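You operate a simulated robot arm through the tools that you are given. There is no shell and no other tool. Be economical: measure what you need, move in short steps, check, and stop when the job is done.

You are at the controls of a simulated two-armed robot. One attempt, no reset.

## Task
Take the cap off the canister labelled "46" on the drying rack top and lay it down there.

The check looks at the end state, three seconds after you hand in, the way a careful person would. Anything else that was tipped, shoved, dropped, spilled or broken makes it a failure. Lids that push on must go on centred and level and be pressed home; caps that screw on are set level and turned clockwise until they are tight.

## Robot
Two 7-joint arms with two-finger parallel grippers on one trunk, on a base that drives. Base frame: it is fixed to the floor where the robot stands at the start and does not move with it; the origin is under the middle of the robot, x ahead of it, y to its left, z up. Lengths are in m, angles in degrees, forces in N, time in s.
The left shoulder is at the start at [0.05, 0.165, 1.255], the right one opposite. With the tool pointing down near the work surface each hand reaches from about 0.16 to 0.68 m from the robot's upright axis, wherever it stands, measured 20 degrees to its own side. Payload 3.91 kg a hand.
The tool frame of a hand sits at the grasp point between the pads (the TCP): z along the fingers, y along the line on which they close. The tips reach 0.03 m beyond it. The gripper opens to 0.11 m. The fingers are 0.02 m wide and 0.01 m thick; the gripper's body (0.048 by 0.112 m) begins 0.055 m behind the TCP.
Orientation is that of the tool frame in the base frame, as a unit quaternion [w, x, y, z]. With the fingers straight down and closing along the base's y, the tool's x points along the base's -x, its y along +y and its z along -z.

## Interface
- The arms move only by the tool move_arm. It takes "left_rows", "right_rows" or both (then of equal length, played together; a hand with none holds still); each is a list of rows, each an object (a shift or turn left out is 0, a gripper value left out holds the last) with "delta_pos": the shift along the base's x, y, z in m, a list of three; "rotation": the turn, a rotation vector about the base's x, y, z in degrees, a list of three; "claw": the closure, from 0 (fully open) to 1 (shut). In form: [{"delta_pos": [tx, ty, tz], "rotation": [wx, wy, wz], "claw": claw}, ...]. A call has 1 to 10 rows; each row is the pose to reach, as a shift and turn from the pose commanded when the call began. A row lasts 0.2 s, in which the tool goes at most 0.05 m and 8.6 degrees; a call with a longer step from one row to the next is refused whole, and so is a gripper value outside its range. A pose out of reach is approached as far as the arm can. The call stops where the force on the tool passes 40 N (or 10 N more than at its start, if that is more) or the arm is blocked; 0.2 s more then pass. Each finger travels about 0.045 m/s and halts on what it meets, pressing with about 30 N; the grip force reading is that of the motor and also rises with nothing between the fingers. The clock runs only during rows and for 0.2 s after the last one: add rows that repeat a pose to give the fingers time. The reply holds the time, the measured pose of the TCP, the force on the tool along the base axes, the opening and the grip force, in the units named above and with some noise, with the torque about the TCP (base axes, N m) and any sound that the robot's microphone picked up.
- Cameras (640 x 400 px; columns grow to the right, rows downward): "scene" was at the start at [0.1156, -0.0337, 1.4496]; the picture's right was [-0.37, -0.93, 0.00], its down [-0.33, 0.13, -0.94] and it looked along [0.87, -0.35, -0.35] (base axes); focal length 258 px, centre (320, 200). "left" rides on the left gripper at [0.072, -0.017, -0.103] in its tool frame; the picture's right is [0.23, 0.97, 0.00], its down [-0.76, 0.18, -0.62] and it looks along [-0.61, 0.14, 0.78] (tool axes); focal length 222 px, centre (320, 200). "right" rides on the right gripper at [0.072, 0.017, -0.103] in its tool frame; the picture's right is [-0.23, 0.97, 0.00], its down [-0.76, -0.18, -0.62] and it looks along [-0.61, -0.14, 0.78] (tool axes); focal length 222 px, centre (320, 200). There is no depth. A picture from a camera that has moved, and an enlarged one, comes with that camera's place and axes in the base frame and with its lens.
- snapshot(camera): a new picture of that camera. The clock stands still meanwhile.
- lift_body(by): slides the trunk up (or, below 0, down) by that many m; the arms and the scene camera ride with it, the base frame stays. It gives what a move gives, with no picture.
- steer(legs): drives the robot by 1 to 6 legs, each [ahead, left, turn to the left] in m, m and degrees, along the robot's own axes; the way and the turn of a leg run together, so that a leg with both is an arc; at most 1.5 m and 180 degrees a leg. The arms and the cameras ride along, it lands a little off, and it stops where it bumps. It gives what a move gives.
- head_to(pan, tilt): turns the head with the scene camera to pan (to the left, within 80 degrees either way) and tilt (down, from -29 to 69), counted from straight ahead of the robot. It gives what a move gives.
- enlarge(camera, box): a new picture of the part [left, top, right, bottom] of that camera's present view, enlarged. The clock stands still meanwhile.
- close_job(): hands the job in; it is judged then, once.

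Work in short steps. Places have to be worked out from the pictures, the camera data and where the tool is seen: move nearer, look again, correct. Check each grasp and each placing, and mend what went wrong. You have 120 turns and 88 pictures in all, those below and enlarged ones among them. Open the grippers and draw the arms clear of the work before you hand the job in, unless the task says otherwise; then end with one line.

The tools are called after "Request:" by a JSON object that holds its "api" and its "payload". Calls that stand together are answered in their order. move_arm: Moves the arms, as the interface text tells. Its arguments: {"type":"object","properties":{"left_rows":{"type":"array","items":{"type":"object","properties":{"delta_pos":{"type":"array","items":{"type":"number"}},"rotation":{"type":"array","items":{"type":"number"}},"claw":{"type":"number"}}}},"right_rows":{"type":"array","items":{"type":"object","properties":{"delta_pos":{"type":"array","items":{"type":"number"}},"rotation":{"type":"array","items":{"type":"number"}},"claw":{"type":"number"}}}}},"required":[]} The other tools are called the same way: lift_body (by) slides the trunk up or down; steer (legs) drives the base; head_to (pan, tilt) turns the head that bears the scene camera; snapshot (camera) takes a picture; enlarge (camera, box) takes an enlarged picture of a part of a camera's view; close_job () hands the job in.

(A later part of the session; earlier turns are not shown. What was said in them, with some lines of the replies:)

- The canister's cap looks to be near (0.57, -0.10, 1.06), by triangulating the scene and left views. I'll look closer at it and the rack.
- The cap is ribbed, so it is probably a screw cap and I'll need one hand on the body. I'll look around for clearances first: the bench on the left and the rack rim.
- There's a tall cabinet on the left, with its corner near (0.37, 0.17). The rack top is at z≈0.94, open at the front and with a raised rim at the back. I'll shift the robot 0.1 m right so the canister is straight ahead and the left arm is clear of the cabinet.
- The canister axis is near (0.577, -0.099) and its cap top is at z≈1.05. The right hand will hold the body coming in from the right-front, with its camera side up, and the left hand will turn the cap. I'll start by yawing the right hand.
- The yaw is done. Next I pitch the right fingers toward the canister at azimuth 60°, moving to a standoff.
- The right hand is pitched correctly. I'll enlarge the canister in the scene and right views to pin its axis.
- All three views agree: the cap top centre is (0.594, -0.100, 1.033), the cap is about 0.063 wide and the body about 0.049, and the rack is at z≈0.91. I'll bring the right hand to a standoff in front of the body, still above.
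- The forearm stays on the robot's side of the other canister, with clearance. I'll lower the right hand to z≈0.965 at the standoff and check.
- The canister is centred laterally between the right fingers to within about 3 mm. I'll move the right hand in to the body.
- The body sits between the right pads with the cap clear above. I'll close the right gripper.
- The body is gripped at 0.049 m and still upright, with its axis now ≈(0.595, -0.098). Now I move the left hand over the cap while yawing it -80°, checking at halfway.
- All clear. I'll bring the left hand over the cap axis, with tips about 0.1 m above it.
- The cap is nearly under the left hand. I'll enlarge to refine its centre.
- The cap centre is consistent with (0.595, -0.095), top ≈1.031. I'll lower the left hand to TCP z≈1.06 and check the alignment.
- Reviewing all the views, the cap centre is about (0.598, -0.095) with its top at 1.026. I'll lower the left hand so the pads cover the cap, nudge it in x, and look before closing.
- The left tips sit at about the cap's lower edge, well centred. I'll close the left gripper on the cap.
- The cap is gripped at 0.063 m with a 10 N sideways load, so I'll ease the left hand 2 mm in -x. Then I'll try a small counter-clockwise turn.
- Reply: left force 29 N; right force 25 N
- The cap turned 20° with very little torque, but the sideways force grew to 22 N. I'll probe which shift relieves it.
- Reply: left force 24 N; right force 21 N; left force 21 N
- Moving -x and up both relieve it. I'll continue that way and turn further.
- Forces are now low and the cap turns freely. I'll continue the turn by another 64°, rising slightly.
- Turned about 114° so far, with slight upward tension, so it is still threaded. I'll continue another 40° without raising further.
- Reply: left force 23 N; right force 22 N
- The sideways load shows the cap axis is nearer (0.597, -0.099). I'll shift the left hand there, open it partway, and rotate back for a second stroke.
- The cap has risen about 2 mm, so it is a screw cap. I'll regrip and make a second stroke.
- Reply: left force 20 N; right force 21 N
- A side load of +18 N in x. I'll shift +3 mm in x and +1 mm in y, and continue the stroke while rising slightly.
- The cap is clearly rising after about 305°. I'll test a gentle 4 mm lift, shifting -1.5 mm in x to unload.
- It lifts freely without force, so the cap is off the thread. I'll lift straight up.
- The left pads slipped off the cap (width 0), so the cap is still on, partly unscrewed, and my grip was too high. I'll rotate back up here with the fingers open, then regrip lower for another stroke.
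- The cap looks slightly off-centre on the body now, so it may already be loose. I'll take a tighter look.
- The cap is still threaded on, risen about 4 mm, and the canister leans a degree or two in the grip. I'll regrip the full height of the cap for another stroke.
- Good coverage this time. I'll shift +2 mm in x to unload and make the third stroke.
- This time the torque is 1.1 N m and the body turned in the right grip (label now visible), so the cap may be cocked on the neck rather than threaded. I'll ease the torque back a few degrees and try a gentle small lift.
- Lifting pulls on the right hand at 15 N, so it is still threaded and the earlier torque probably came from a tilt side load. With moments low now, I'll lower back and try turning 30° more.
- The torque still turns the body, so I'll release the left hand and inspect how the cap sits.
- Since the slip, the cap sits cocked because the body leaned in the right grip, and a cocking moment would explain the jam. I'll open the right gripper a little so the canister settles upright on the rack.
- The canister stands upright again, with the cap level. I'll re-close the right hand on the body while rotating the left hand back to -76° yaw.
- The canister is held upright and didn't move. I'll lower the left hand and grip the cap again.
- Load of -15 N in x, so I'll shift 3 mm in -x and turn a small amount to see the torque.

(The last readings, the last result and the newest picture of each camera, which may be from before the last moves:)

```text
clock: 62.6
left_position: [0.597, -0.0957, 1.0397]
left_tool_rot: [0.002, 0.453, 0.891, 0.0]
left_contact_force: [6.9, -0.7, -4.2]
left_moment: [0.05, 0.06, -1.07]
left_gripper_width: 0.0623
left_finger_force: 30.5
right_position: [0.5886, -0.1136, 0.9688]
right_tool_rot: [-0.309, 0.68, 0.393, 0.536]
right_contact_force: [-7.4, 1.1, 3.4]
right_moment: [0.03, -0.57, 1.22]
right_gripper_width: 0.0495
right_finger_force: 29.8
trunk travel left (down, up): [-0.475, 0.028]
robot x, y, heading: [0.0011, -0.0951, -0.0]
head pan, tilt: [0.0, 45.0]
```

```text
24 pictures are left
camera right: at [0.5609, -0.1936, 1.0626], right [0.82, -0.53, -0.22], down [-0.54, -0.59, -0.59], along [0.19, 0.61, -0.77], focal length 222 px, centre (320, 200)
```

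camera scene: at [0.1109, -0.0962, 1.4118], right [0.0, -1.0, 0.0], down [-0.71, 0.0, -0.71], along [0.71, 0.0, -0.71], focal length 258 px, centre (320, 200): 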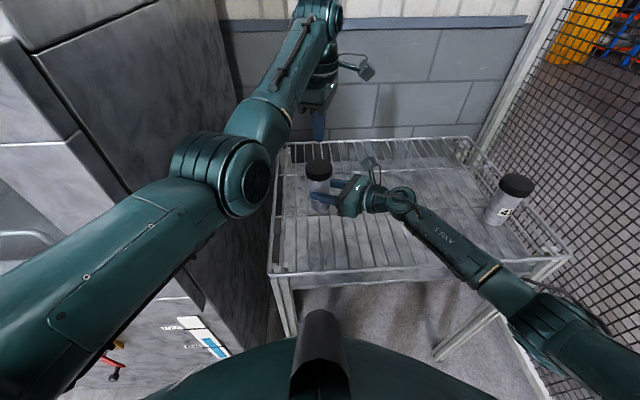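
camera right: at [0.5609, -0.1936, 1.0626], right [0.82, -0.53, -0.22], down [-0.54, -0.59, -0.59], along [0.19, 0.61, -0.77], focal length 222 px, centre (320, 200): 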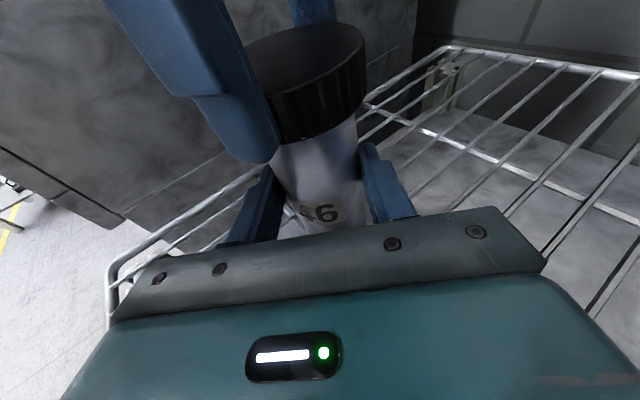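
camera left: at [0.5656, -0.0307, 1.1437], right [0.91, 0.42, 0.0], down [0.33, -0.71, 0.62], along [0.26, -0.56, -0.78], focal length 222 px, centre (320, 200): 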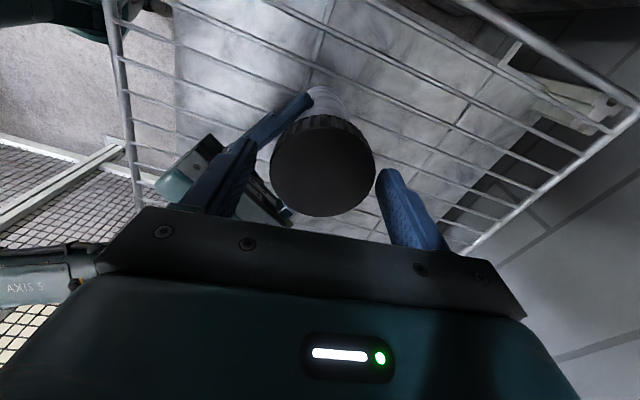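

CCW is still resisted (-1.07 N m) without cocking. I'll test whether CW is free, by backing up 25°, to see whether it is at a stop or jammed.

Request:
{"api": "move_arm", "payload": {"left_rows": [{"rotation": [0, 0, -5]}, {"rotation": [0, 0, -10]}, {"rotation": [0, 0, -15]}, {"rotation": [0, 0, -20]}]}}

Request:
{"api": "move_arm", "payload": {"left_rows": [{"rotation": [0, 0, 0], "delta_pos": [0, 0, -0.002]}, {"delta_pos": [0, 0, -0.004]}, {"delta_pos": [0, 0, -0.004]}]}}

Request:
{"api": "move_arm", "payload": {"left_rows": [{"rotation": [0, 0, 5]}, {"rotation": [0, 0, 10]}, {"rotation": [0, 0, 15]}, {"rotation": [0, 0, 20]}]}}

Request:
{"api": "snapshot", "payload": {"camera": "right"}}

```text
clock: 63.6
left_position: [0.5963, -0.0966, 1.0399]
left_tool_rot: [0.001, 0.603, 0.798, -0.001]
left_contact_force: [11.0, -6.8, -5.2]
left_moment: [-0.03, -0.51, 0.02]
left_gripper_width: 0.0623
left_finger_force: 30.2
right_position: [0.5874, -0.1126, 0.9676]
right_tool_rot: [-0.31, 0.68, 0.393, 0.536]
right_contact_force: [-11.0, 5.6, 2.5]
right_moment: [-0.4, -0.21, 0.22]
right_gripper_width: 0.0496
right_finger_force: 29.6
trunk travel left (down, up): [-0.475, 0.028]
robot x, y, heading: [0.0022, -0.0979, -0.2]
head pan, tilt: [0.0, 45.0]
```

```text
clock: 64.4
left_position: [0.596, -0.098, 1.0406]
left_tool_rot: [0.002, 0.602, 0.799, 0.001]
left_contact_force: [6.9, -3.8, 14.1]
left_moment: [-0.06, 0.16, 0.0]
left_gripper_width: 0.0622
left_finger_force: 29.9
right_position: [0.5879, -0.1135, 0.9686]
right_tool_rot: [-0.308, 0.681, 0.393, 0.535]
right_contact_force: [-5.2, 9.1, -1.6]
right_moment: [0.1, -0.43, 0.06]
right_gripper_width: 0.0494
right_finger_force: 29.9
trunk travel left (down, up): [-0.475, 0.028]
robot x, y, heading: [0.0024, -0.0998, 0.0]
head pan, tilt: [0.0, 45.0]
```

```text
clock: 65.4
left_position: [0.5954, -0.0977, 1.0366]
left_tool_rot: [0.0, 0.453, 0.891, -0.001]
left_contact_force: [7.0, -5.8, 6.2]
left_moment: [-0.1, -0.25, -0.16]
left_gripper_width: 0.0622
left_finger_force: 30.1
right_position: [0.5872, -0.1138, 0.968]
right_tool_rot: [-0.309, 0.68, 0.393, 0.536]
right_contact_force: [-5.8, 5.9, -0.2]
right_moment: [-0.39, 0.03, 0.3]
right_gripper_width: 0.049
right_finger_force: 30.0
trunk travel left (down, up): [-0.475, 0.028]
robot x, y, heading: [-0.0004, -0.0943, -0.0]
head pan, tilt: [0.0, 45.0]
```

```text
23 pictures are left
camera right: at [0.5608, -0.1945, 1.0628], right [0.82, -0.53, -0.22], down [-0.54, -0.59, -0.59], along [0.19, 0.61, -0.77], focal length 222 px, centre (320, 200)
```

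right: 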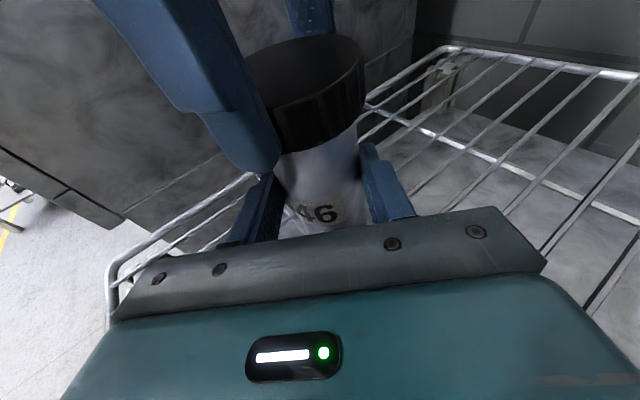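

Pressing down slightly, the cap turns with almost no torque (-0.16) and the body stays put, so it is a push-and-turn cap. I'll continue CCW while pressing.

Request:
{"api": "move_arm", "payload": {"left_rows": [{"delta_pos": [0.001, -0.001, -0.001]}, {"delta_pos": [0.001, -0.001, -0.001], "rotation": [0, 0, 8]}, {"delta_pos": [0.001, -0.001, -0.001], "rotation": [0, 0, 16]}, {"delta_pos": [0.001, -0.001, -0.001], "rotation": [0, 0, 24]}, {"delta_pos": [0.001, -0.001, -0.001], "rotation": [0, 0, 32]}, {"delta_pos": [0.001, -0.001, -0.001], "rotation": [0, 0, 40]}, {"delta_pos": [0.001, -0.001, -0.001], "rotation": [0, 0, 48]}, {"delta_pos": [0.001, -0.001, -0.001], "rotation": [0, 0, 56]}]}}

Request:
{"api": "snapshot", "payload": {"camera": "right"}}

```text
clock: 67.2
left_position: [0.5979, -0.0985, 1.0361]
left_tool_rot: [0.001, -0.019, 1.0, -0.001]
left_contact_force: [-3.7, 1.5, 12.7]
left_moment: [-0.2, 0.19, -0.13]
left_gripper_width: 0.0622
left_finger_force: 30.4
right_position: [0.5885, -0.1134, 0.9679]
right_tool_rot: [-0.308, 0.68, 0.393, 0.537]
right_contact_force: [7.4, -1.6, -2.8]
right_moment: [0.32, 0.24, 0.08]
right_gripper_width: 0.0492
right_finger_force: 30.1
trunk travel left (down, up): [-0.475, 0.028]
robot x, y, heading: [-0.0025, -0.0981, -0.1]
head pan, tilt: [0.0, 45.0]
```

```text
22 pictures are left
camera right: at [0.5613, -0.195, 1.063], right [0.82, -0.54, -0.22], down [-0.55, -0.59, -0.6], along [0.19, 0.61, -0.77], focal length 222 px, centre (320, 200)
```

right: 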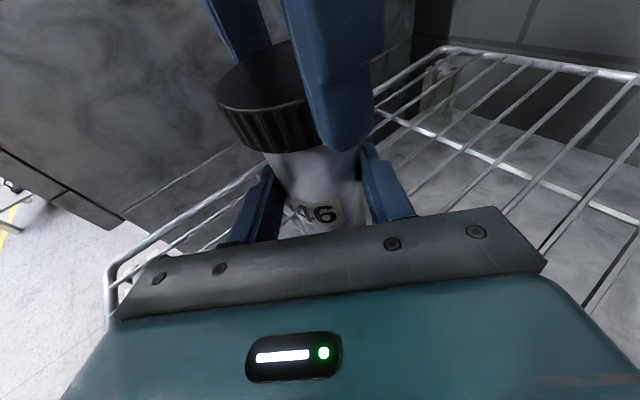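

It's working, with low torque and the body still. I'll continue CCW under light pressure to the end of the stroke.

Request:
{"api": "move_arm", "payload": {"left_rows": [{"rotation": [0, 0, 8]}, {"rotation": [0, 0, 16]}, {"rotation": [0, 0, 24]}, {"rotation": [0, 0, 32]}, {"rotation": [0, 0, 40]}, {"rotation": [0, 0, 48]}, {"rotation": [0, 0, 56]}, {"rotation": [0, 0, 64]}, {"rotation": [0, 0, 72]}]}}

Request:
{"api": "snapshot", "payload": {"camera": "right"}}

```text
clock: 69.2
left_position: [0.5958, -0.0984, 1.0364]
left_tool_rot: [0.001, -0.603, 0.798, 0.001]
left_contact_force: [-3.1, 0.8, 9.0]
left_moment: [-0.08, 0.0, -0.09]
left_gripper_width: 0.0621
left_finger_force: 29.6
right_position: [0.588, -0.112, 0.9691]
right_tool_rot: [-0.309, 0.68, 0.393, 0.536]
right_contact_force: [1.5, -3.5, 0.1]
right_moment: [-0.1, 0.38, 0.14]
right_gripper_width: 0.0489
right_finger_force: 30.2
trunk travel left (down, up): [-0.475, 0.028]
robot x, y, heading: [-0.0005, -0.0929, -0.1]
head pan, tilt: [0.0, 45.0]
```

```text
21 pictures are left
camera right: at [0.5607, -0.1944, 1.063], right [0.82, -0.53, -0.22], down [-0.54, -0.59, -0.6], along [0.19, 0.61, -0.77], focal length 222 px, centre (320, 200)
```

right: 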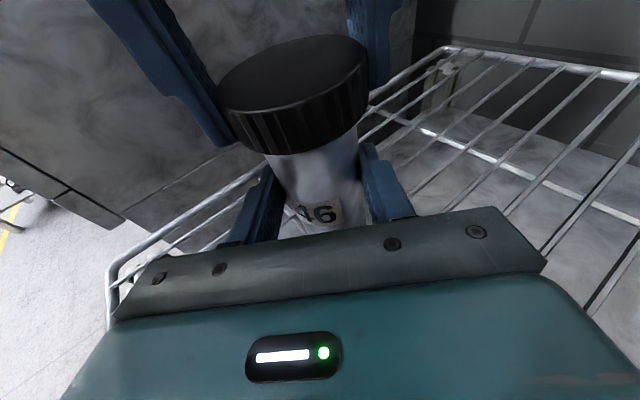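

Under pressure the cap reseated and spins freely without rising. So it is already off the thread, and the fast lift had merely cocked it on the neck. I'll unload the side force and lift slowly and straight.

Request:
{"api": "move_arm", "payload": {"left_rows": [{"delta_pos": [-0.0005, 0, 0.001]}, {"delta_pos": [-0.0005, 0, 0.002]}, {"delta_pos": [-0.0005, 0, 0.003]}, {"delta_pos": [-0.0005, 0, 0.004]}, {"delta_pos": [-0.0005, 0, 0.005]}, {"delta_pos": [-0.0005, 0, 0.005]}]}}

Request:
{"api": "snapshot", "payload": {"camera": "right"}}

```text
clock: 70.6
left_position: [0.5969, -0.0982, 1.0408]
left_tool_rot: [0.0, -0.601, 0.799, 0.0]
left_contact_force: [-0.5, 1.5, -0.4]
left_moment: [0.05, -0.01, 0.04]
left_gripper_width: 0.0623
left_finger_force: 29.9
right_position: [0.5876, -0.1136, 0.9677]
right_tool_rot: [-0.31, 0.679, 0.393, 0.536]
right_contact_force: [0.1, -0.8, -0.7]
right_moment: [0.12, 0.05, -0.11]
right_gripper_width: 0.0482
right_finger_force: 30.1
trunk travel left (down, up): [-0.475, 0.028]
robot x, y, heading: [0.0025, -0.098, 0.1]
head pan, tilt: [0.0, 45.0]
```

```text
20 pictures are left
camera right: at [0.5614, -0.1941, 1.063], right [0.82, -0.53, -0.22], down [-0.55, -0.59, -0.6], along [0.19, 0.61, -0.77], focal length 222 px, centre (320, 200)
```

right: 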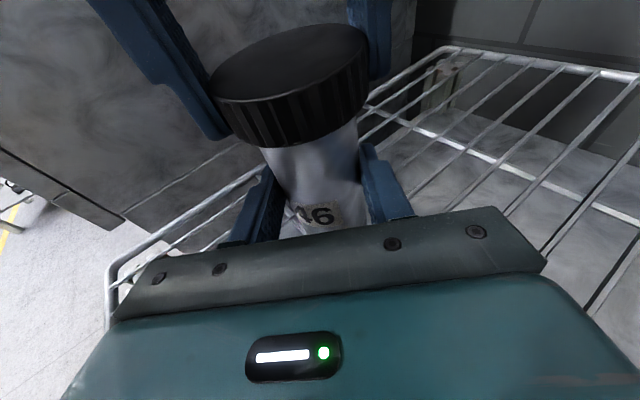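

The cap rises freely with essentially zero force. I'll keep lifting slowly.

Request:
{"api": "move_arm", "payload": {"left_rows": [{"delta_pos": [0, 0, 0.001]}, {"delta_pos": [0, 0, 0.002]}, {"delta_pos": [0, 0, 0.003]}, {"delta_pos": [0, 0, 0.004]}, {"delta_pos": [0, 0, 0.004]}]}}

```text
clock: 71.8
left_position: [0.5963, -0.0988, 1.0453]
left_tool_rot: [0.0, -0.601, 0.799, 0.0]
left_contact_force: [0.1, 1.4, -1.4]
left_moment: [0.0, -0.01, 0.0]
left_gripper_width: 0.0624
left_finger_force: 30.0
right_position: [0.588, -0.1144, 0.9683]
right_tool_rot: [-0.308, 0.68, 0.392, 0.537]
right_contact_force: [1.1, 0.0, 1.4]
right_moment: [0.07, 0.01, -0.02]
right_gripper_width: 0.0479
right_finger_force: 29.2
trunk travel left (down, up): [-0.475, 0.028]
robot x, y, heading: [-0.0011, -0.0962, -0.2]
head pan, tilt: [0.0, 45.0]
```

Request:
{"api": "move_arm", "payload": {"left_rows": [{"delta_pos": [0, 0, 0.001]}, {"delta_pos": [0, 0, 0.002]}, {"delta_pos": [0, 0, 0.003]}, {"delta_pos": [0, 0, 0.004]}, {"delta_pos": [0, 0, 0.004]}]}}

Request:
{"api": "snapshot", "payload": {"camera": "right"}}

```text
clock: 73.0
left_position: [0.5972, -0.0981, 1.0489]
left_tool_rot: [0.0, -0.602, 0.799, 0.0]
left_contact_force: [-0.7, 0.8, -0.9]
left_moment: [-0.03, 0.02, 0.01]
left_gripper_width: 0.0622
left_finger_force: 29.9
right_position: [0.5878, -0.1137, 0.9684]
right_tool_rot: [-0.309, 0.68, 0.393, 0.537]
right_contact_force: [1.7, 0.9, 2.5]
right_moment: [0.04, 0.02, -0.02]
right_gripper_width: 0.0482
right_finger_force: 30.1
trunk travel left (down, up): [-0.475, 0.028]
robot x, y, heading: [0.0027, -0.0987, -0.1]
head pan, tilt: [0.0, 45.0]
```

```text
19 pictures are left
camera right: at [0.5612, -0.1944, 1.063], right [0.82, -0.53, -0.22], down [-0.55, -0.59, -0.6], along [0.19, 0.61, -0.77], focal length 222 px, centre (320, 200)
```

right: 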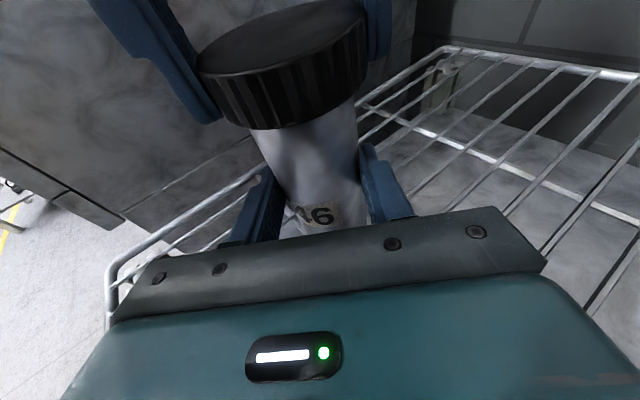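

The cap is about 12 mm up, the label hasn't moved, and forces are near zero. I'll continue lifting slowly.

Request:
{"api": "move_arm", "payload": {"left_rows": [{"delta_pos": [0, 0, 0.0015]}, {"delta_pos": [0, 0, 0.003]}, {"delta_pos": [0, 0, 0.0045]}, {"delta_pos": [0, 0, 0.006]}, {"delta_pos": [0, 0, 0.0075]}, {"delta_pos": [0, 0, 0.009]}, {"delta_pos": [0, 0, 0.0105]}, {"delta_pos": [0, 0, 0.012]}, {"delta_pos": [0, 0, 0.012]}]}}

Request:
{"api": "enlarge", "payload": {"camera": "scene", "box": [300, 145, 345, 215]}}

```text
clock: 75.0
left_position: [0.5966, -0.0981, 1.0613]
left_tool_rot: [0.001, -0.601, 0.799, 0.001]
left_contact_force: [-0.3, -0.3, -0.8]
left_moment: [0.03, -0.01, 0.01]
left_gripper_width: 0.0622
left_finger_force: 30.1
right_position: [0.5878, -0.1143, 0.9682]
right_tool_rot: [-0.309, 0.68, 0.393, 0.537]
right_contact_force: [0.2, -0.8, 3.1]
right_moment: [0.05, 0.04, -0.01]
right_gripper_width: 0.0477
right_finger_force: 29.6
trunk travel left (down, up): [-0.475, 0.028]
robot x, y, heading: [-0.0034, -0.0962, 0.0]
head pan, tilt: [0.0, 45.0]
```

```text
5.71 times, centred on (322, 180) of scene
camera zoom: at [0.1102, -0.0963, 1.4119], right [0.0, -1.0, 0.0], down [-0.71, 0.0, -0.71], along [0.71, 0.0, -0.71], focal length 1473 px, centre (306, 314)
```

zoom: 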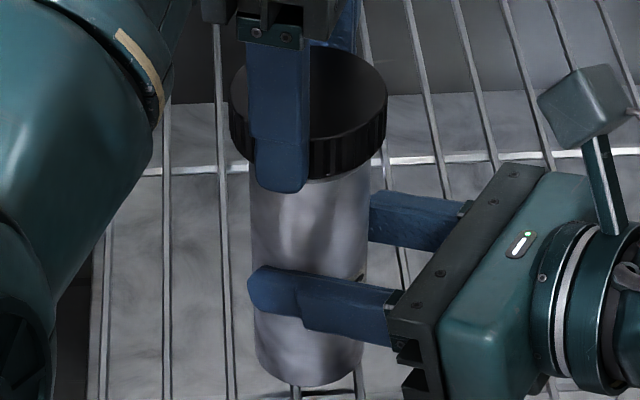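

The canister's rim is becoming visible beneath the cap. I'll keep raising gently until it is well clear.

Request:
{"api": "move_arm", "payload": {"left_rows": [{"delta_pos": [0, 0, 0.004]}, {"delta_pos": [0, 0, 0.008]}, {"delta_pos": [0, 0, 0.014]}, {"delta_pos": [0, 0, 0.022]}, {"delta_pos": [0, 0, 0.032]}, {"delta_pos": [0, 0, 0.045]}, {"delta_pos": [0, 0, 0.06]}, {"delta_pos": [0, 0, 0.075]}, {"delta_pos": [0, 0, 0.09]}, {"delta_pos": [0, 0, 0.09]}]}}

Request:
{"api": "snapshot", "payload": {"camera": "scene"}}

Request:
{"api": "snapshot", "payload": {"camera": "right"}}

```text
clock: 77.2
left_position: [0.5952, -0.0988, 1.1513]
left_tool_rot: [0.0, -0.601, 0.799, 0.001]
left_contact_force: [0.0, -0.2, 0.5]
left_moment: [0.03, 0.01, 0.01]
left_gripper_width: 0.062
left_finger_force: 29.6
right_position: [0.5883, -0.1128, 0.9695]
right_tool_rot: [-0.309, 0.68, 0.393, 0.536]
right_contact_force: [0.2, -1.2, 4.1]
right_moment: [0.01, 0.05, -0.01]
right_gripper_width: 0.0479
right_finger_force: 29.8
trunk travel left (down, up): [-0.475, 0.028]
robot x, y, heading: [-0.0029, -0.0996, 0.1]
head pan, tilt: [0.0, 45.0]
```

```text
17 pictures are left
camera scene: at [0.1102, -0.0963, 1.4119], right [0.0, -1.0, 0.0], down [-0.71, 0.0, -0.71], along [0.71, 0.0, -0.71], focal length 258 px, centre (320, 200)
```

scene: 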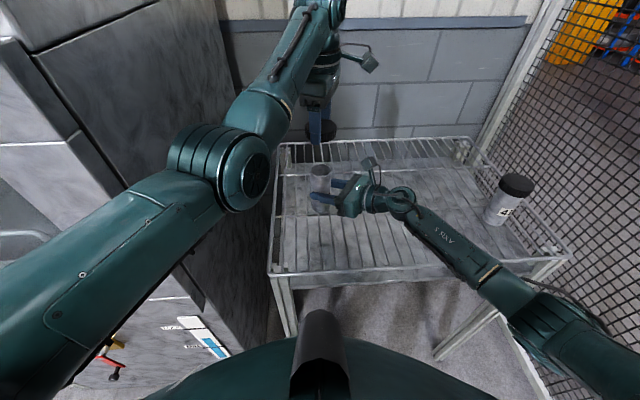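

```text
16 pictures are left
camera right: at [0.5611, -0.1945, 1.0629], right [0.82, -0.53, -0.22], down [-0.55, -0.59, -0.6], along [0.19, 0.61, -0.77], focal length 222 px, centre (320, 200)
```

right: 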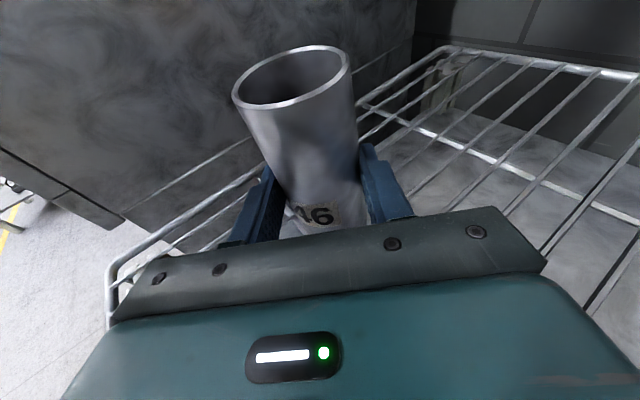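

The cap is off and held by the left hand, and the canister is open and upright. I'll release the body and back the right hand out along its approach line.

Request:
{"api": "move_arm", "payload": {"right_rows": [{"claw": 0.5}, {"claw": 0.4}, {"claw": 0.25}, {"claw": 0.1}, {"claw": 0}, {"claw": 0}]}}

Request:
{"api": "move_arm", "payload": {"right_rows": [{"delta_pos": [-0.01, -0.0173, 0]}, {"delta_pos": [-0.02, -0.0346, 0]}, {"delta_pos": [-0.03, -0.052, 0]}, {"delta_pos": [-0.045, -0.078, 0]}, {"delta_pos": [-0.06, -0.104, 0]}, {"delta_pos": [-0.07, -0.121, 0.03]}, {"delta_pos": [-0.085, -0.146, 0.065]}, {"delta_pos": [-0.1, -0.17, 0.1]}, {"delta_pos": [-0.12, -0.19, 0.14]}, {"delta_pos": [-0.14, -0.21, 0.18]}]}}

Request:
{"api": "snapshot", "payload": {"camera": "scene"}}

```text
clock: 78.6
left_position: [0.5952, -0.0986, 1.1498]
left_tool_rot: [0.001, -0.602, 0.798, 0.001]
left_contact_force: [0.1, -0.3, -0.9]
left_moment: [0.0, -0.03, -0.01]
left_gripper_width: 0.0622
left_finger_force: 30.3
right_position: [0.5883, -0.1132, 0.9685]
right_tool_rot: [-0.31, 0.68, 0.394, 0.536]
right_contact_force: [-0.5, 0.2, -0.1]
right_moment: [0.01, -0.03, -0.01]
right_gripper_width: 0.1098
right_finger_force: 0.0
trunk travel left (down, up): [-0.475, 0.028]
robot x, y, heading: [0.0014, -0.1007, -0.0]
head pan, tilt: [0.0, 45.0]
```

```text
clock: 80.8
left_position: [0.5951, -0.0979, 1.1513]
left_tool_rot: [0.0, -0.602, 0.799, -0.001]
left_contact_force: [0.7, -0.1, -0.7]
left_moment: [0.05, -0.01, 0.05]
left_gripper_width: 0.0622
left_finger_force: 30.0
right_position: [0.4468, -0.3221, 1.146]
right_tool_rot: [-0.31, 0.68, 0.394, 0.536]
right_contact_force: [0.2, -0.2, -0.4]
right_moment: [-0.01, 0.01, 0.01]
right_gripper_width: 0.1098
right_finger_force: 0.1
trunk travel left (down, up): [-0.475, 0.028]
robot x, y, heading: [-0.0009, -0.0956, -0.1]
head pan, tilt: [0.0, 45.0]
```

```text
15 pictures are left
camera scene: at [0.1098, -0.0962, 1.4119], right [0.0, -1.0, 0.0], down [-0.71, 0.0, -0.71], along [0.71, 0.0, -0.71], focal length 258 px, centre (320, 200)
```

scene: 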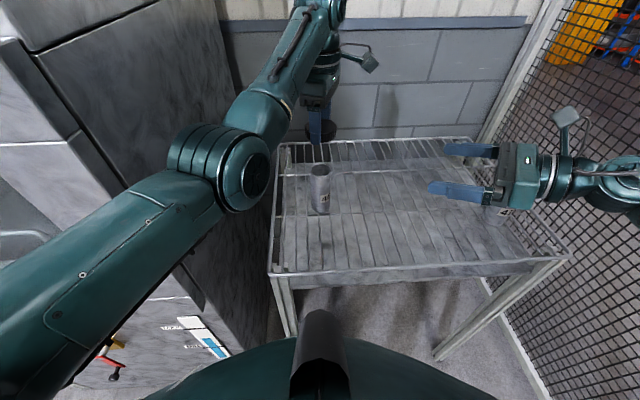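

The canister stands upright and open. I'll clear the right hand further and carry the cap with the left hand to a free spot around (0.55, -0.26).

Request:
{"api": "move_arm", "payload": {"right_rows": [{"delta_pos": [-0.03, -0.02, 0.03]}, {"delta_pos": [-0.06, -0.04, 0.06]}, {"delta_pos": [-0.09, -0.06, 0.09]}, {"delta_pos": [-0.11, -0.08, 0.1]}, {"delta_pos": [-0.11, -0.08, 0.1]}]}}

Request:
{"api": "move_arm", "payload": {"left_rows": [{"delta_pos": [-0.006, -0.02, 0.01]}, {"delta_pos": [-0.012, -0.043, 0.01]}, {"delta_pos": [-0.018, -0.066, 0.01]}, {"delta_pos": [-0.025, -0.09, 0.01]}, {"delta_pos": [-0.031, -0.113, 0]}, {"delta_pos": [-0.038, -0.136, -0.02]}, {"delta_pos": [-0.045, -0.16, -0.05]}, {"delta_pos": [-0.045, -0.16, -0.08]}, {"delta_pos": [-0.045, -0.16, -0.11]}, {"delta_pos": [-0.045, -0.16, -0.14]}]}}

Request:
{"api": "snapshot", "payload": {"camera": "scene"}}

Request:
{"api": "snapshot", "payload": {"camera": "left"}}

```text
clock: 82.0
left_position: [0.5953, -0.0977, 1.1505]
left_tool_rot: [0.0, -0.602, 0.799, 0.001]
left_contact_force: [-0.4, -0.2, -0.1]
left_moment: [0.02, 0.03, 0.0]
left_gripper_width: 0.0623
left_finger_force: 30.3
right_position: [0.3383, -0.4027, 1.2487]
right_tool_rot: [-0.309, 0.681, 0.394, 0.535]
right_contact_force: [0.2, 0.6, 0.1]
right_moment: [0.0, 0.03, -0.01]
right_gripper_width: 0.11
right_finger_force: 0.1
trunk travel left (down, up): [-0.475, 0.028]
robot x, y, heading: [-0.0022, -0.0944, -0.1]
head pan, tilt: [0.0, 45.0]
```

```text
clock: 84.2
left_position: [0.5318, -0.2292, 1.0504]
left_tool_rot: [0.001, -0.602, 0.798, -0.002]
left_contact_force: [-0.6, 0.5, -0.5]
left_moment: [0.01, 0.0, -0.02]
left_gripper_width: 0.0621
left_finger_force: 29.9
left hand out of reach, approached as far as the arm can: row 3, 4, 5, 6, 7, 8, 9, 10
right_position: [0.3386, -0.4022, 1.2506]
right_tool_rot: [-0.309, 0.68, 0.393, 0.537]
right_contact_force: [0.5, 0.1, 0.0]
right_moment: [0.0, -0.02, 0.01]
right_gripper_width: 0.1099
right_finger_force: 0.0
trunk travel left (down, up): [-0.475, 0.028]
robot x, y, heading: [-0.0016, -0.0994, 0.0]
head pan, tilt: [0.0, 45.0]
```

```text
14 pictures are left
camera scene: at [0.11, -0.0961, 1.4119], right [0.0, -1.0, 0.0], down [-0.71, 0.0, -0.71], along [0.71, 0.0, -0.71], focal length 258 px, centre (320, 200)
```

scene: 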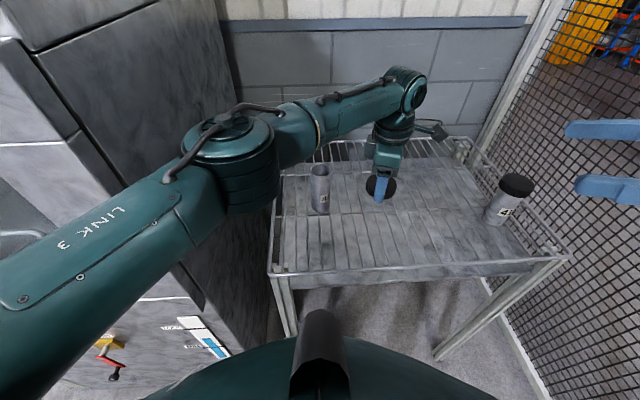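

```text
13 pictures are left
camera left: at [0.5282, -0.3037, 1.1548], right [-1.0, 0.05, 0.0], down [0.04, 0.78, 0.62], along [0.03, 0.62, -0.78], focal length 222 px, centre (320, 200)
```

left: 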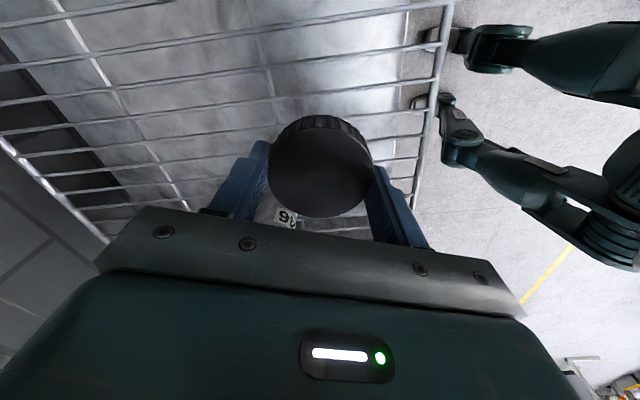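

The wrist limit stops the left arm here. I'll unwind its yaw by 48° to regain reach, holding the height.

Request:
{"api": "move_arm", "payload": {"left_rows": [{"delta_pos": [0, 0.01, 0.04], "rotation": [0, 0, -8]}, {"delta_pos": [0, 0.01, 0.04], "rotation": [0, 0, -16]}, {"delta_pos": [0, 0.01, 0.04], "rotation": [0, 0, -24]}, {"delta_pos": [0, 0.01, 0.04], "rotation": [0, 0, -32]}, {"delta_pos": [0, 0.01, 0.04], "rotation": [0, 0, -40]}, {"delta_pos": [0, 0.01, 0.04], "rotation": [0, 0, -48]}, {"delta_pos": [0, 0.01, 0.04], "rotation": [0, 0, -48]}]}}

Request:
{"api": "snapshot", "payload": {"camera": "scene"}}

```text
clock: 85.8
left_position: [0.5343, -0.2219, 1.0911]
left_tool_rot: [0.0, -0.224, 0.975, 0.0]
left_contact_force: [-0.4, -0.5, -0.4]
left_moment: [0.0, 0.02, 0.01]
left_gripper_width: 0.0622
left_finger_force: 30.2
right_position: [0.3391, -0.4037, 1.2496]
right_tool_rot: [-0.309, 0.68, 0.392, 0.537]
right_contact_force: [-0.1, -0.1, 0.7]
right_moment: [0.03, -0.03, 0.01]
right_gripper_width: 0.1098
right_finger_force: 0.0
trunk travel left (down, up): [-0.475, 0.028]
robot x, y, heading: [-0.0017, -0.099, -0.1]
head pan, tilt: [0.0, 45.0]
```

```text
12 pictures are left
camera scene: at [0.1104, -0.0962, 1.4118], right [0.0, -1.0, 0.0], down [-0.71, 0.0, -0.71], along [0.71, 0.0, -0.71], focal length 258 px, centre (320, 200)
```

scene: 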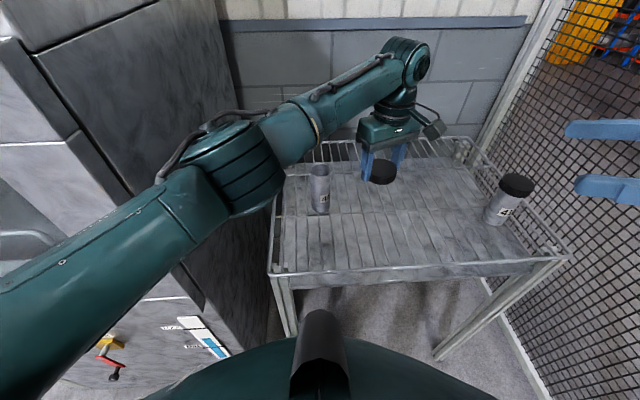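

The spot directly below at (0.534, -0.222) is clear of both canisters. I'll descend straight down to just above the rack.

Request:
{"api": "move_arm", "payload": {"left_rows": [{"delta_pos": [0, 0, -0.02]}, {"delta_pos": [0, 0, -0.04]}, {"delta_pos": [0, 0, -0.06]}, {"delta_pos": [0, 0, -0.08]}, {"delta_pos": [0, 0, -0.1]}, {"delta_pos": [0, 0, -0.115]}, {"delta_pos": [0, 0, -0.13]}, {"delta_pos": [0, 0, -0.13]}]}}

Request:
{"api": "snapshot", "payload": {"camera": "scene"}}

```text
clock: 87.6
left_position: [0.5352, -0.2149, 0.9608]
left_tool_rot: [-0.001, -0.225, 0.974, 0.001]
left_contact_force: [0.3, 0.1, -0.7]
left_moment: [0.01, -0.03, -0.03]
left_gripper_width: 0.0622
left_finger_force: 29.7
left hand out of reach, approached as far as the arm can: row 7, 8
right_position: [0.3387, -0.403, 1.2503]
right_tool_rot: [-0.309, 0.68, 0.393, 0.536]
right_contact_force: [0.9, 0.4, -0.1]
right_moment: [0.03, 0.0, -0.01]
right_gripper_width: 0.1099
right_finger_force: 0.1
trunk travel left (down, up): [-0.475, 0.028]
robot x, y, heading: [0.0024, -0.0977, 0.2]
head pan, tilt: [0.0, 45.0]
```

```text
11 pictures are left
camera scene: at [0.1103, -0.0962, 1.4119], right [0.0, -1.0, 0.0], down [-0.71, 0.0, -0.71], along [0.71, 0.0, -0.71], focal length 258 px, centre (320, 200)
```

scene: 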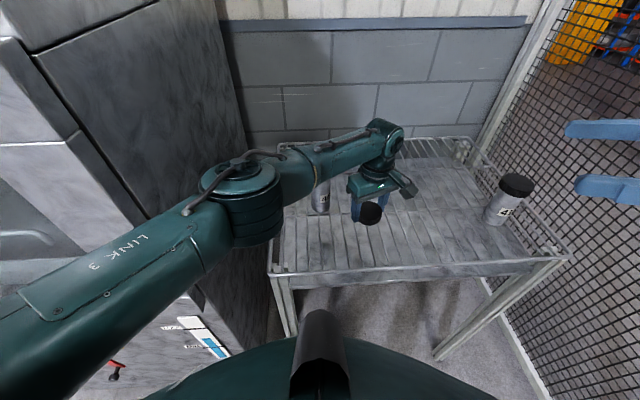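

The arm is near a reach limit at this height. I'll raise the hand 5 cm, lower the trunk 6 cm, and then finish the descent with the arm.

Request:
{"api": "move_arm", "payload": {"left_rows": [{"delta_pos": [0, -0.005, 0.02]}, {"delta_pos": [0, -0.005, 0.04]}, {"delta_pos": [0, -0.005, 0.055]}, {"delta_pos": [0, -0.005, 0.055]}]}}

Request:
{"api": "lift_body", "payload": {"by": -0.06}}

Request:
{"api": "snapshot", "payload": {"camera": "scene"}}

```text
clock: 88.6
left_position: [0.5357, -0.218, 1.0158]
left_tool_rot: [0.0, -0.224, 0.974, -0.001]
left_contact_force: [-0.1, 0.1, 0.0]
left_moment: [0.01, 0.01, -0.01]
left_gripper_width: 0.062
left_finger_force: 29.9
right_position: [0.3402, -0.4027, 1.2509]
right_tool_rot: [-0.308, 0.68, 0.392, 0.537]
right_contact_force: [-0.2, -0.4, -0.2]
right_moment: [-0.02, 0.02, 0.03]
right_gripper_width: 0.1099
right_finger_force: 0.0
trunk travel left (down, up): [-0.475, 0.028]
robot x, y, heading: [0.0037, -0.0979, -0.0]
head pan, tilt: [0.0, 45.0]
```

```text
clock: 89.6
left_position: [0.5358, -0.2184, 0.9548]
left_tool_rot: [0.0, -0.225, 0.974, 0.0]
left_contact_force: [-0.1, 0.1, 0.2]
left_moment: [0.0, 0.02, 0.0]
left_gripper_width: 0.0621
left_finger_force: 29.9
right_position: [0.3393, -0.403, 1.1901]
right_tool_rot: [-0.309, 0.68, 0.393, 0.536]
right_contact_force: [0.0, -0.4, 0.1]
right_moment: [-0.03, 0.0, 0.01]
right_gripper_width: 0.1099
right_finger_force: 0.0
trunk travel left (down, up): [-0.415, 0.088]
robot x, y, heading: [0.0018, -0.0949, -0.1]
head pan, tilt: [0.0, 45.0]
```

```text
10 pictures are left
camera scene: at [0.1103, -0.0961, 1.3519], right [0.0, -1.0, 0.0], down [-0.71, 0.0, -0.71], along [0.71, 0.0, -0.71], focal length 258 px, centre (320, 200)
```

scene: 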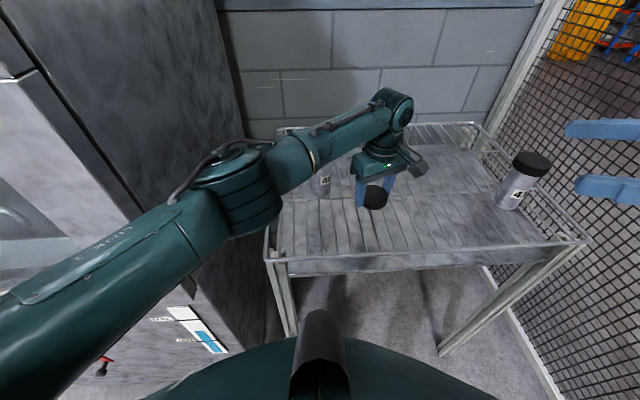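

Tips are at about 0.925, with no contact yet. I'll step down in small increments until I feel the rack.

Request:
{"api": "move_arm", "payload": {"left_rows": [{"delta_pos": [0, 0, -0.002]}, {"delta_pos": [0, 0, -0.004]}, {"delta_pos": [0, 0, -0.006]}, {"delta_pos": [0, 0, -0.008]}, {"delta_pos": [0, 0, -0.01]}, {"delta_pos": [0, 0, -0.01]}]}}

Request:
{"api": "enlarge", "payload": {"camera": "scene", "box": [320, 140, 430, 230]}}

```text
clock: 91.0
left_position: [0.5371, -0.2189, 0.9448]
left_tool_rot: [-0.001, -0.226, 0.974, 0.0]
left_contact_force: [-0.7, -0.3, -0.6]
left_moment: [0.02, 0.02, 0.05]
left_gripper_width: 0.0622
left_finger_force: 29.9
right_position: [0.3393, -0.4025, 1.1891]
right_tool_rot: [-0.309, 0.68, 0.393, 0.536]
right_contact_force: [-0.7, -0.3, -0.7]
right_moment: [-0.01, -0.01, -0.01]
right_gripper_width: 0.1102
right_finger_force: 0.1
trunk travel left (down, up): [-0.415, 0.088]
robot x, y, heading: [-0.0028, -0.099, 0.1]
head pan, tilt: [0.0, 45.0]
```

```text
4.44 times, centred on (375, 185) of scene
camera zoom: at [0.1104, -0.0962, 1.3518], right [0.0, -1.0, 0.0], down [-0.71, 0.0, -0.71], along [0.71, 0.0, -0.71], focal length 1146 px, centre (76, 267)
```

zoom: 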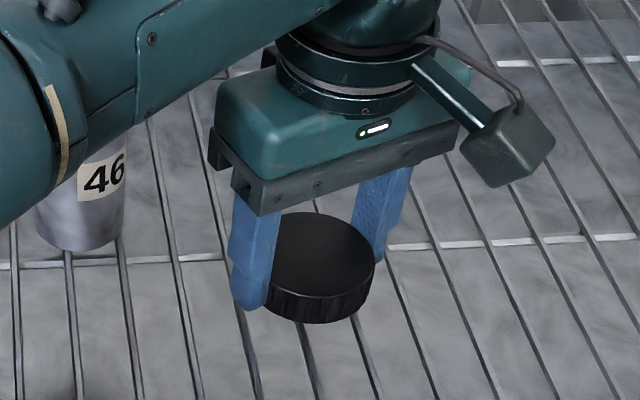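

Still no contact. I'll continue down in small steps.

Request:
{"api": "move_arm", "payload": {"left_rows": [{"delta_pos": [0, 0, -0.0015]}, {"delta_pos": [0, 0, -0.003]}, {"delta_pos": [0, 0, -0.0045]}, {"delta_pos": [0, 0, -0.006]}, {"delta_pos": [0, 0, -0.006]}]}}

```text
clock: 92.2
left_position: [0.5348, -0.2196, 0.9392]
left_tool_rot: [0.0, -0.225, 0.974, 0.0]
left_contact_force: [0.2, 1.0, -0.5]
left_moment: [-0.04, -0.01, 0.02]
left_gripper_width: 0.0623
left_finger_force: 30.2
right_position: [0.3397, -0.4018, 1.1899]
right_tool_rot: [-0.309, 0.68, 0.393, 0.536]
right_contact_force: [-0.8, -0.3, 0.7]
right_moment: [-0.02, -0.02, 0.01]
right_gripper_width: 0.1101
right_finger_force: 0.0
trunk travel left (down, up): [-0.415, 0.088]
robot x, y, heading: [-0.0047, -0.0956, 0.2]
head pan, tilt: [0.0, 45.0]
```

Request:
{"api": "move_arm", "payload": {"left_rows": [{"delta_pos": [0, 0, -0.0015]}, {"delta_pos": [0, 0, -0.003]}, {"delta_pos": [0, 0, -0.0045]}, {"delta_pos": [0, 0, -0.006]}, {"delta_pos": [0, 0, -0.006]}]}}

Request:
{"api": "enlarge", "payload": {"camera": "scene", "box": [320, 140, 430, 230]}}

```text
clock: 93.4
left_position: [0.5351, -0.2191, 0.933]
left_tool_rot: [0.0, -0.226, 0.974, 0.0]
left_contact_force: [0.6, -1.1, 0.2]
left_moment: [-0.04, -0.01, 0.0]
left_gripper_width: 0.0621
left_finger_force: 30.2
right_position: [0.3394, -0.4025, 1.1895]
right_tool_rot: [-0.309, 0.68, 0.393, 0.536]
right_contact_force: [-0.8, -0.8, -0.3]
right_moment: [-0.01, -0.03, -0.02]
right_gripper_width: 0.1097
right_finger_force: 0.1
trunk travel left (down, up): [-0.415, 0.088]
robot x, y, heading: [0.0034, -0.0958, -0.0]
head pan, tilt: [0.0, 45.0]
```

```text
4.44 times, centred on (375, 185) of scene
camera zoom: at [0.1104, -0.0962, 1.3518], right [0.0, -1.0, 0.0], down [-0.71, 0.0, -0.71], along [0.71, 0.0, -0.71], focal length 1146 px, centre (76, 267)
```

zoom: 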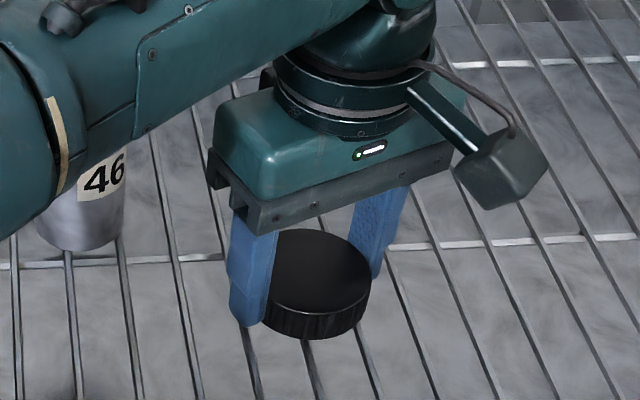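

The rack estimate from here is about 0.90. I'll continue a few more mm.

Request:
{"api": "move_arm", "payload": {"left_rows": [{"delta_pos": [0, 0, -0.0015]}, {"delta_pos": [0, 0, -0.003]}, {"delta_pos": [0, 0, -0.0045]}, {"delta_pos": [0, 0, -0.006]}, {"delta_pos": [0, 0, -0.006]}]}}

```text
clock: 94.6
left_position: [0.534, -0.2184, 0.9295]
left_tool_rot: [0.002, -0.225, 0.974, -0.001]
left_contact_force: [0.4, -1.4, 25.5]
left_moment: [0.62, 0.64, 0.2]
left_gripper_width: 0.0619
left_finger_force: 30.0
right_position: [0.3366, -0.4022, 1.1912]
right_tool_rot: [-0.308, 0.68, 0.393, 0.537]
right_contact_force: [0.0, 0.6, -1.4]
right_moment: [0.0, 0.0, -0.04]
right_gripper_width: 0.1101
right_finger_force: 0.0
trunk travel left (down, up): [-0.415, 0.088]
robot x, y, heading: [-0.0011, -0.0966, 0.1]
head pan, tilt: [0.0, 45.0]
```

Contact with the rack at TCP 0.9295. I'll back off 3 mm and open gently.

Request:
{"api": "move_arm", "payload": {"left_rows": [{"delta_pos": [0, 0, 0.003]}, {"delta_pos": [0, 0, 0.003]}, {"delta_pos": [0, 0, 0.003], "claw": 0.35}, {"delta_pos": [0, 0, 0.003], "claw": 0.3}, {"delta_pos": [0, 0, 0.003], "claw": 0.25}, {"delta_pos": [0, 0, 0.003], "claw": 0.2}]}}

Request:
{"api": "enlarge", "payload": {"camera": "scene", "box": [320, 140, 430, 230]}}

```text
clock: 96.0
left_position: [0.5351, -0.2172, 0.9305]
left_tool_rot: [0.001, -0.226, 0.974, 0.001]
left_contact_force: [-0.4, 1.1, 9.0]
left_moment: [0.2, 0.2, 0.08]
left_gripper_width: 0.0871
left_finger_force: 0.0
right_position: [0.3379, -0.4035, 1.1894]
right_tool_rot: [-0.309, 0.68, 0.393, 0.536]
right_contact_force: [0.3, 0.6, 0.0]
right_moment: [0.01, 0.0, -0.02]
right_gripper_width: 0.11
right_finger_force: 0.1
trunk travel left (down, up): [-0.415, 0.088]
robot x, y, heading: [0.0003, -0.0937, -0.2]
head pan, tilt: [0.0, 45.0]
```

```text
4.44 times, centred on (375, 185) of scene
camera zoom: at [0.1095, -0.0959, 1.3519], right [0.0, -1.0, 0.0], down [-0.71, 0.0, -0.71], along [0.71, 0.0, -0.71], focal length 1146 px, centre (76, 267)
```

zoom: 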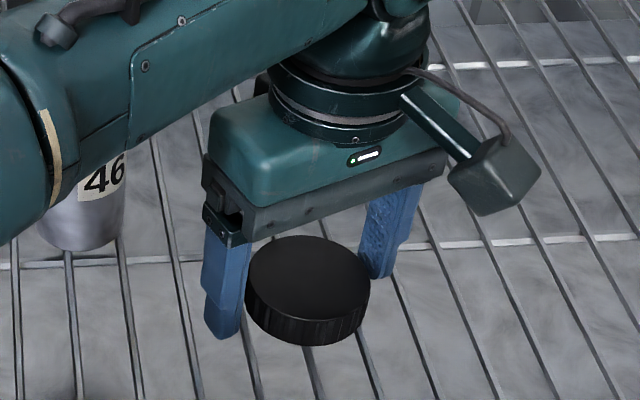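

The cap is lying flat on the wires with the fingers clear of it. I'll raise the left hand straight up.

Request:
{"api": "move_arm", "payload": {"left_rows": [{"delta_pos": [0, 0, 0.005]}, {"delta_pos": [0, 0, 0.015]}, {"delta_pos": [0, 0, 0.03]}, {"delta_pos": [0, 0, 0.05]}, {"delta_pos": [0, 0, 0.08]}, {"delta_pos": [0, 0, 0.11]}, {"delta_pos": [0, 0, 0.14]}, {"delta_pos": [0, 0, 0.17]}, {"delta_pos": [0, 0, 0.2]}]}}

Request:
{"api": "snapshot", "payload": {"camera": "scene"}}

```text
clock: 98.0
left_position: [0.536, -0.2078, 1.1322]
left_tool_rot: [0.001, -0.225, 0.974, -0.001]
left_contact_force: [-0.3, 0.0, 0.4]
left_moment: [-0.03, -0.02, -0.02]
left_gripper_width: 0.088
left_finger_force: 0.1
left hand out of reach, approached as far as the arm can: row 9
right_position: [0.3386, -0.4019, 1.19]
right_tool_rot: [-0.308, 0.68, 0.392, 0.537]
right_contact_force: [0.0, -0.1, -0.5]
right_moment: [0.0, -0.01, 0.0]
right_gripper_width: 0.11
right_finger_force: 0.1
trunk travel left (down, up): [-0.415, 0.088]
robot x, y, heading: [-0.0014, -0.0968, 0.1]
head pan, tilt: [0.0, 45.0]
```

```text
6 pictures are left
camera scene: at [0.1101, -0.096, 1.3518], right [0.0, -1.0, 0.0], down [-0.71, 0.0, -0.71], along [0.71, 0.0, -0.71], focal length 258 px, centre (320, 200)
```

scene: 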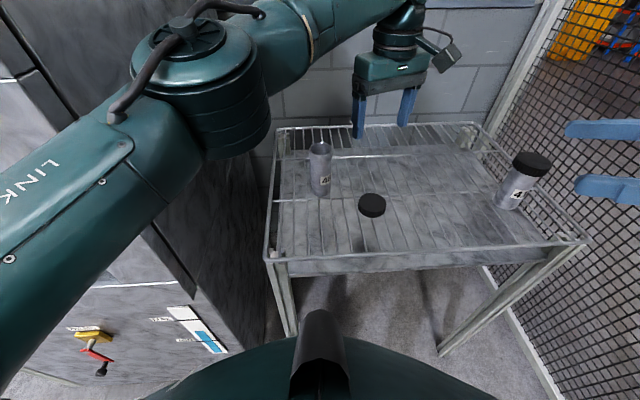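

The cap is lying flat, and both canisters are standing. I'll raise the trunk and draw the left arm back clear.

Request:
{"api": "lift_body", "payload": {"by": 0.06}}

Request:
{"api": "move_arm", "payload": {"left_rows": [{"delta_pos": [-0.025, 0.01, 0.01]}, {"delta_pos": [-0.05, 0.02, 0.02]}, {"delta_pos": [-0.08, 0.03, 0.03]}, {"delta_pos": [-0.11, 0.045, 0.04]}, {"delta_pos": [-0.14, 0.06, 0.06]}, {"delta_pos": [-0.16, 0.08, 0.08], "claw": 0}, {"delta_pos": [-0.16, 0.08, 0.08], "claw": 0}]}}

Request:
{"api": "snapshot", "payload": {"camera": "scene"}}

Request:
{"api": "enlarge", "payload": {"camera": "scene", "box": [290, 130, 410, 230]}}

```text
clock: 99.0
left_position: [0.5376, -0.2075, 1.191]
left_tool_rot: [0.0, -0.224, 0.974, -0.001]
left_contact_force: [-1.0, 0.0, 0.6]
left_moment: [0.0, -0.03, 0.02]
left_gripper_width: 0.0882
left_finger_force: 0.0
right_position: [0.34, -0.4031, 1.2508]
right_tool_rot: [-0.31, 0.68, 0.393, 0.536]
right_contact_force: [-1.1, 0.0, -0.2]
right_moment: [-0.01, -0.02, 0.0]
right_gripper_width: 0.1101
right_finger_force: 0.0
trunk travel left (down, up): [-0.475, 0.028]
robot x, y, heading: [0.0014, -0.0986, 0.2]
head pan, tilt: [0.0, 45.0]
```

```text
clock: 100.8
left_position: [0.3572, -0.1682, 1.2619]
left_tool_rot: [-0.004, -0.196, 0.98, 0.019]
left_contact_force: [1.2, 0.7, 0.0]
left_moment: [-0.03, 0.06, 0.03]
left_gripper_width: 0.1101
left_finger_force: 0.0
right_position: [0.3335, -0.4293, 1.2457]
right_tool_rot: [-0.313, 0.678, 0.384, 0.544]
right_contact_force: [0.3, -1.4, -1.0]
right_moment: [0.03, 0.0, 0.03]
right_gripper_width: 0.1103
right_finger_force: 0.1
trunk travel left (down, up): [-0.475, 0.028]
robot x, y, heading: [0.0029, -0.1001, -0.5]
head pan, tilt: [0.0, 45.0]
stopped in row 7 (left hand): the arm was blocked; the commanded pose is now the measured one
```

```text
5 pictures are left
camera scene: at [0.1055, -0.1244, 1.4139], right [-0.01, -1.0, -0.02], down [-0.7, 0.02, -0.71], along [0.71, 0.01, -0.7], focal length 258 px, centre (320, 200)
```

scene: 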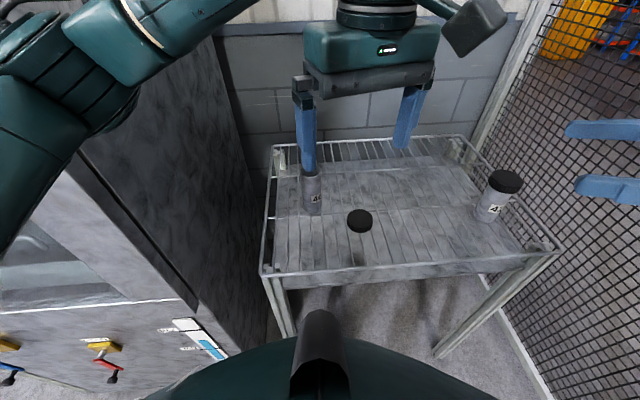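

```text
4.00 times, centred on (350, 180) of scene
camera zoom: at [0.1055, -0.1244, 1.4139], right [-0.01, -1.0, -0.02], down [-0.7, 0.02, -0.71], along [0.71, 0.01, -0.7], focal length 1031 px, centre (200, 280)
```

zoom: 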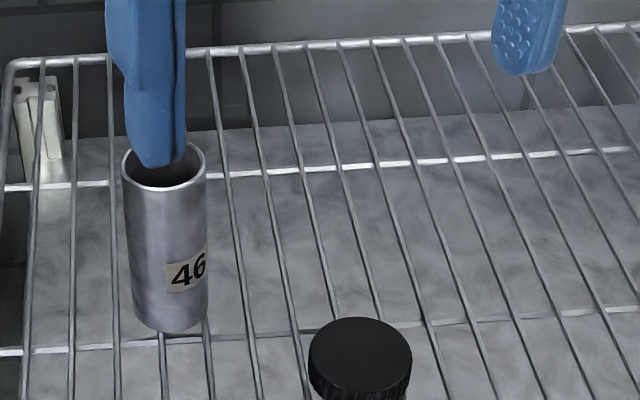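

The left elbow touched something, probably the cabinet, and tilted the robot a little. The rack and objects are undisturbed, so I'll back the hand off to relieve the contact.

Request:
{"api": "move_arm", "payload": {"left_rows": [{"delta_pos": [0.02, -0.01, 0]}, {"delta_pos": [0.04, -0.02, 0]}, {"delta_pos": [0.06, -0.03, 0.01]}, {"delta_pos": [0.06, -0.03, 0.01]}]}}

Request:
{"api": "snapshot", "payload": {"camera": "scene"}}

```text
clock: 101.8
left_position: [0.4285, -0.167, 1.2755]
left_tool_rot: [-0.006, -0.208, 0.978, 0.005]
left_contact_force: [0.3, -0.3, -0.5]
left_moment: [0.02, 0.02, 0.04]
left_gripper_width: 0.1099
left_finger_force: 0.0
right_position: [0.3392, -0.4054, 1.2483]
right_tool_rot: [-0.309, 0.68, 0.392, 0.537]
right_contact_force: [-0.6, 0.2, 0.3]
right_moment: [0.05, 0.02, -0.05]
right_gripper_width: 0.11
right_finger_force: 0.0
trunk travel left (down, up): [-0.475, 0.028]
robot x, y, heading: [-0.0005, -0.0976, -0.1]
head pan, tilt: [0.0, 45.0]
```

```text
3 pictures are left
camera scene: at [0.1105, -0.0979, 1.4118], right [0.0, -1.0, 0.0], down [-0.71, 0.0, -0.71], along [0.71, 0.0, -0.71], focal length 258 px, centre (320, 200)
```

scene: 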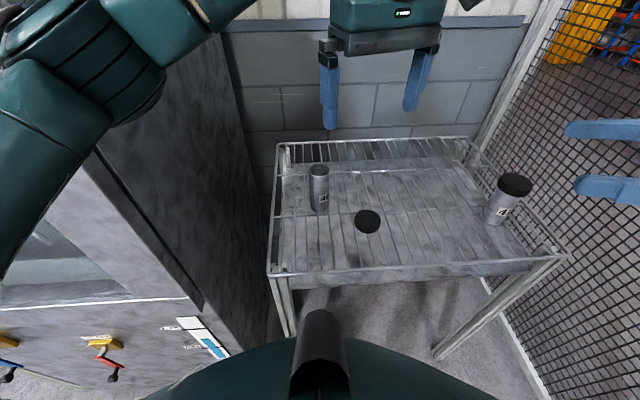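

The robot is level again, and both grippers are open and well above the work. Canister 46 stands open, its cap lies flat on the rack, and the other canister is untouched. Handing in.

Request:
{"api": "close_job", "payload": {}}

```text
The job is handed in.
```

The cap is off canister 46 and lying flat on the drying rack top next to it. Canister 46 and the other canister are both standing upright. Canister 46 has turned, so its label faces another way. While I drew back, the left arm touched something, most likely the cabinet; I saw nothing on the rack move.
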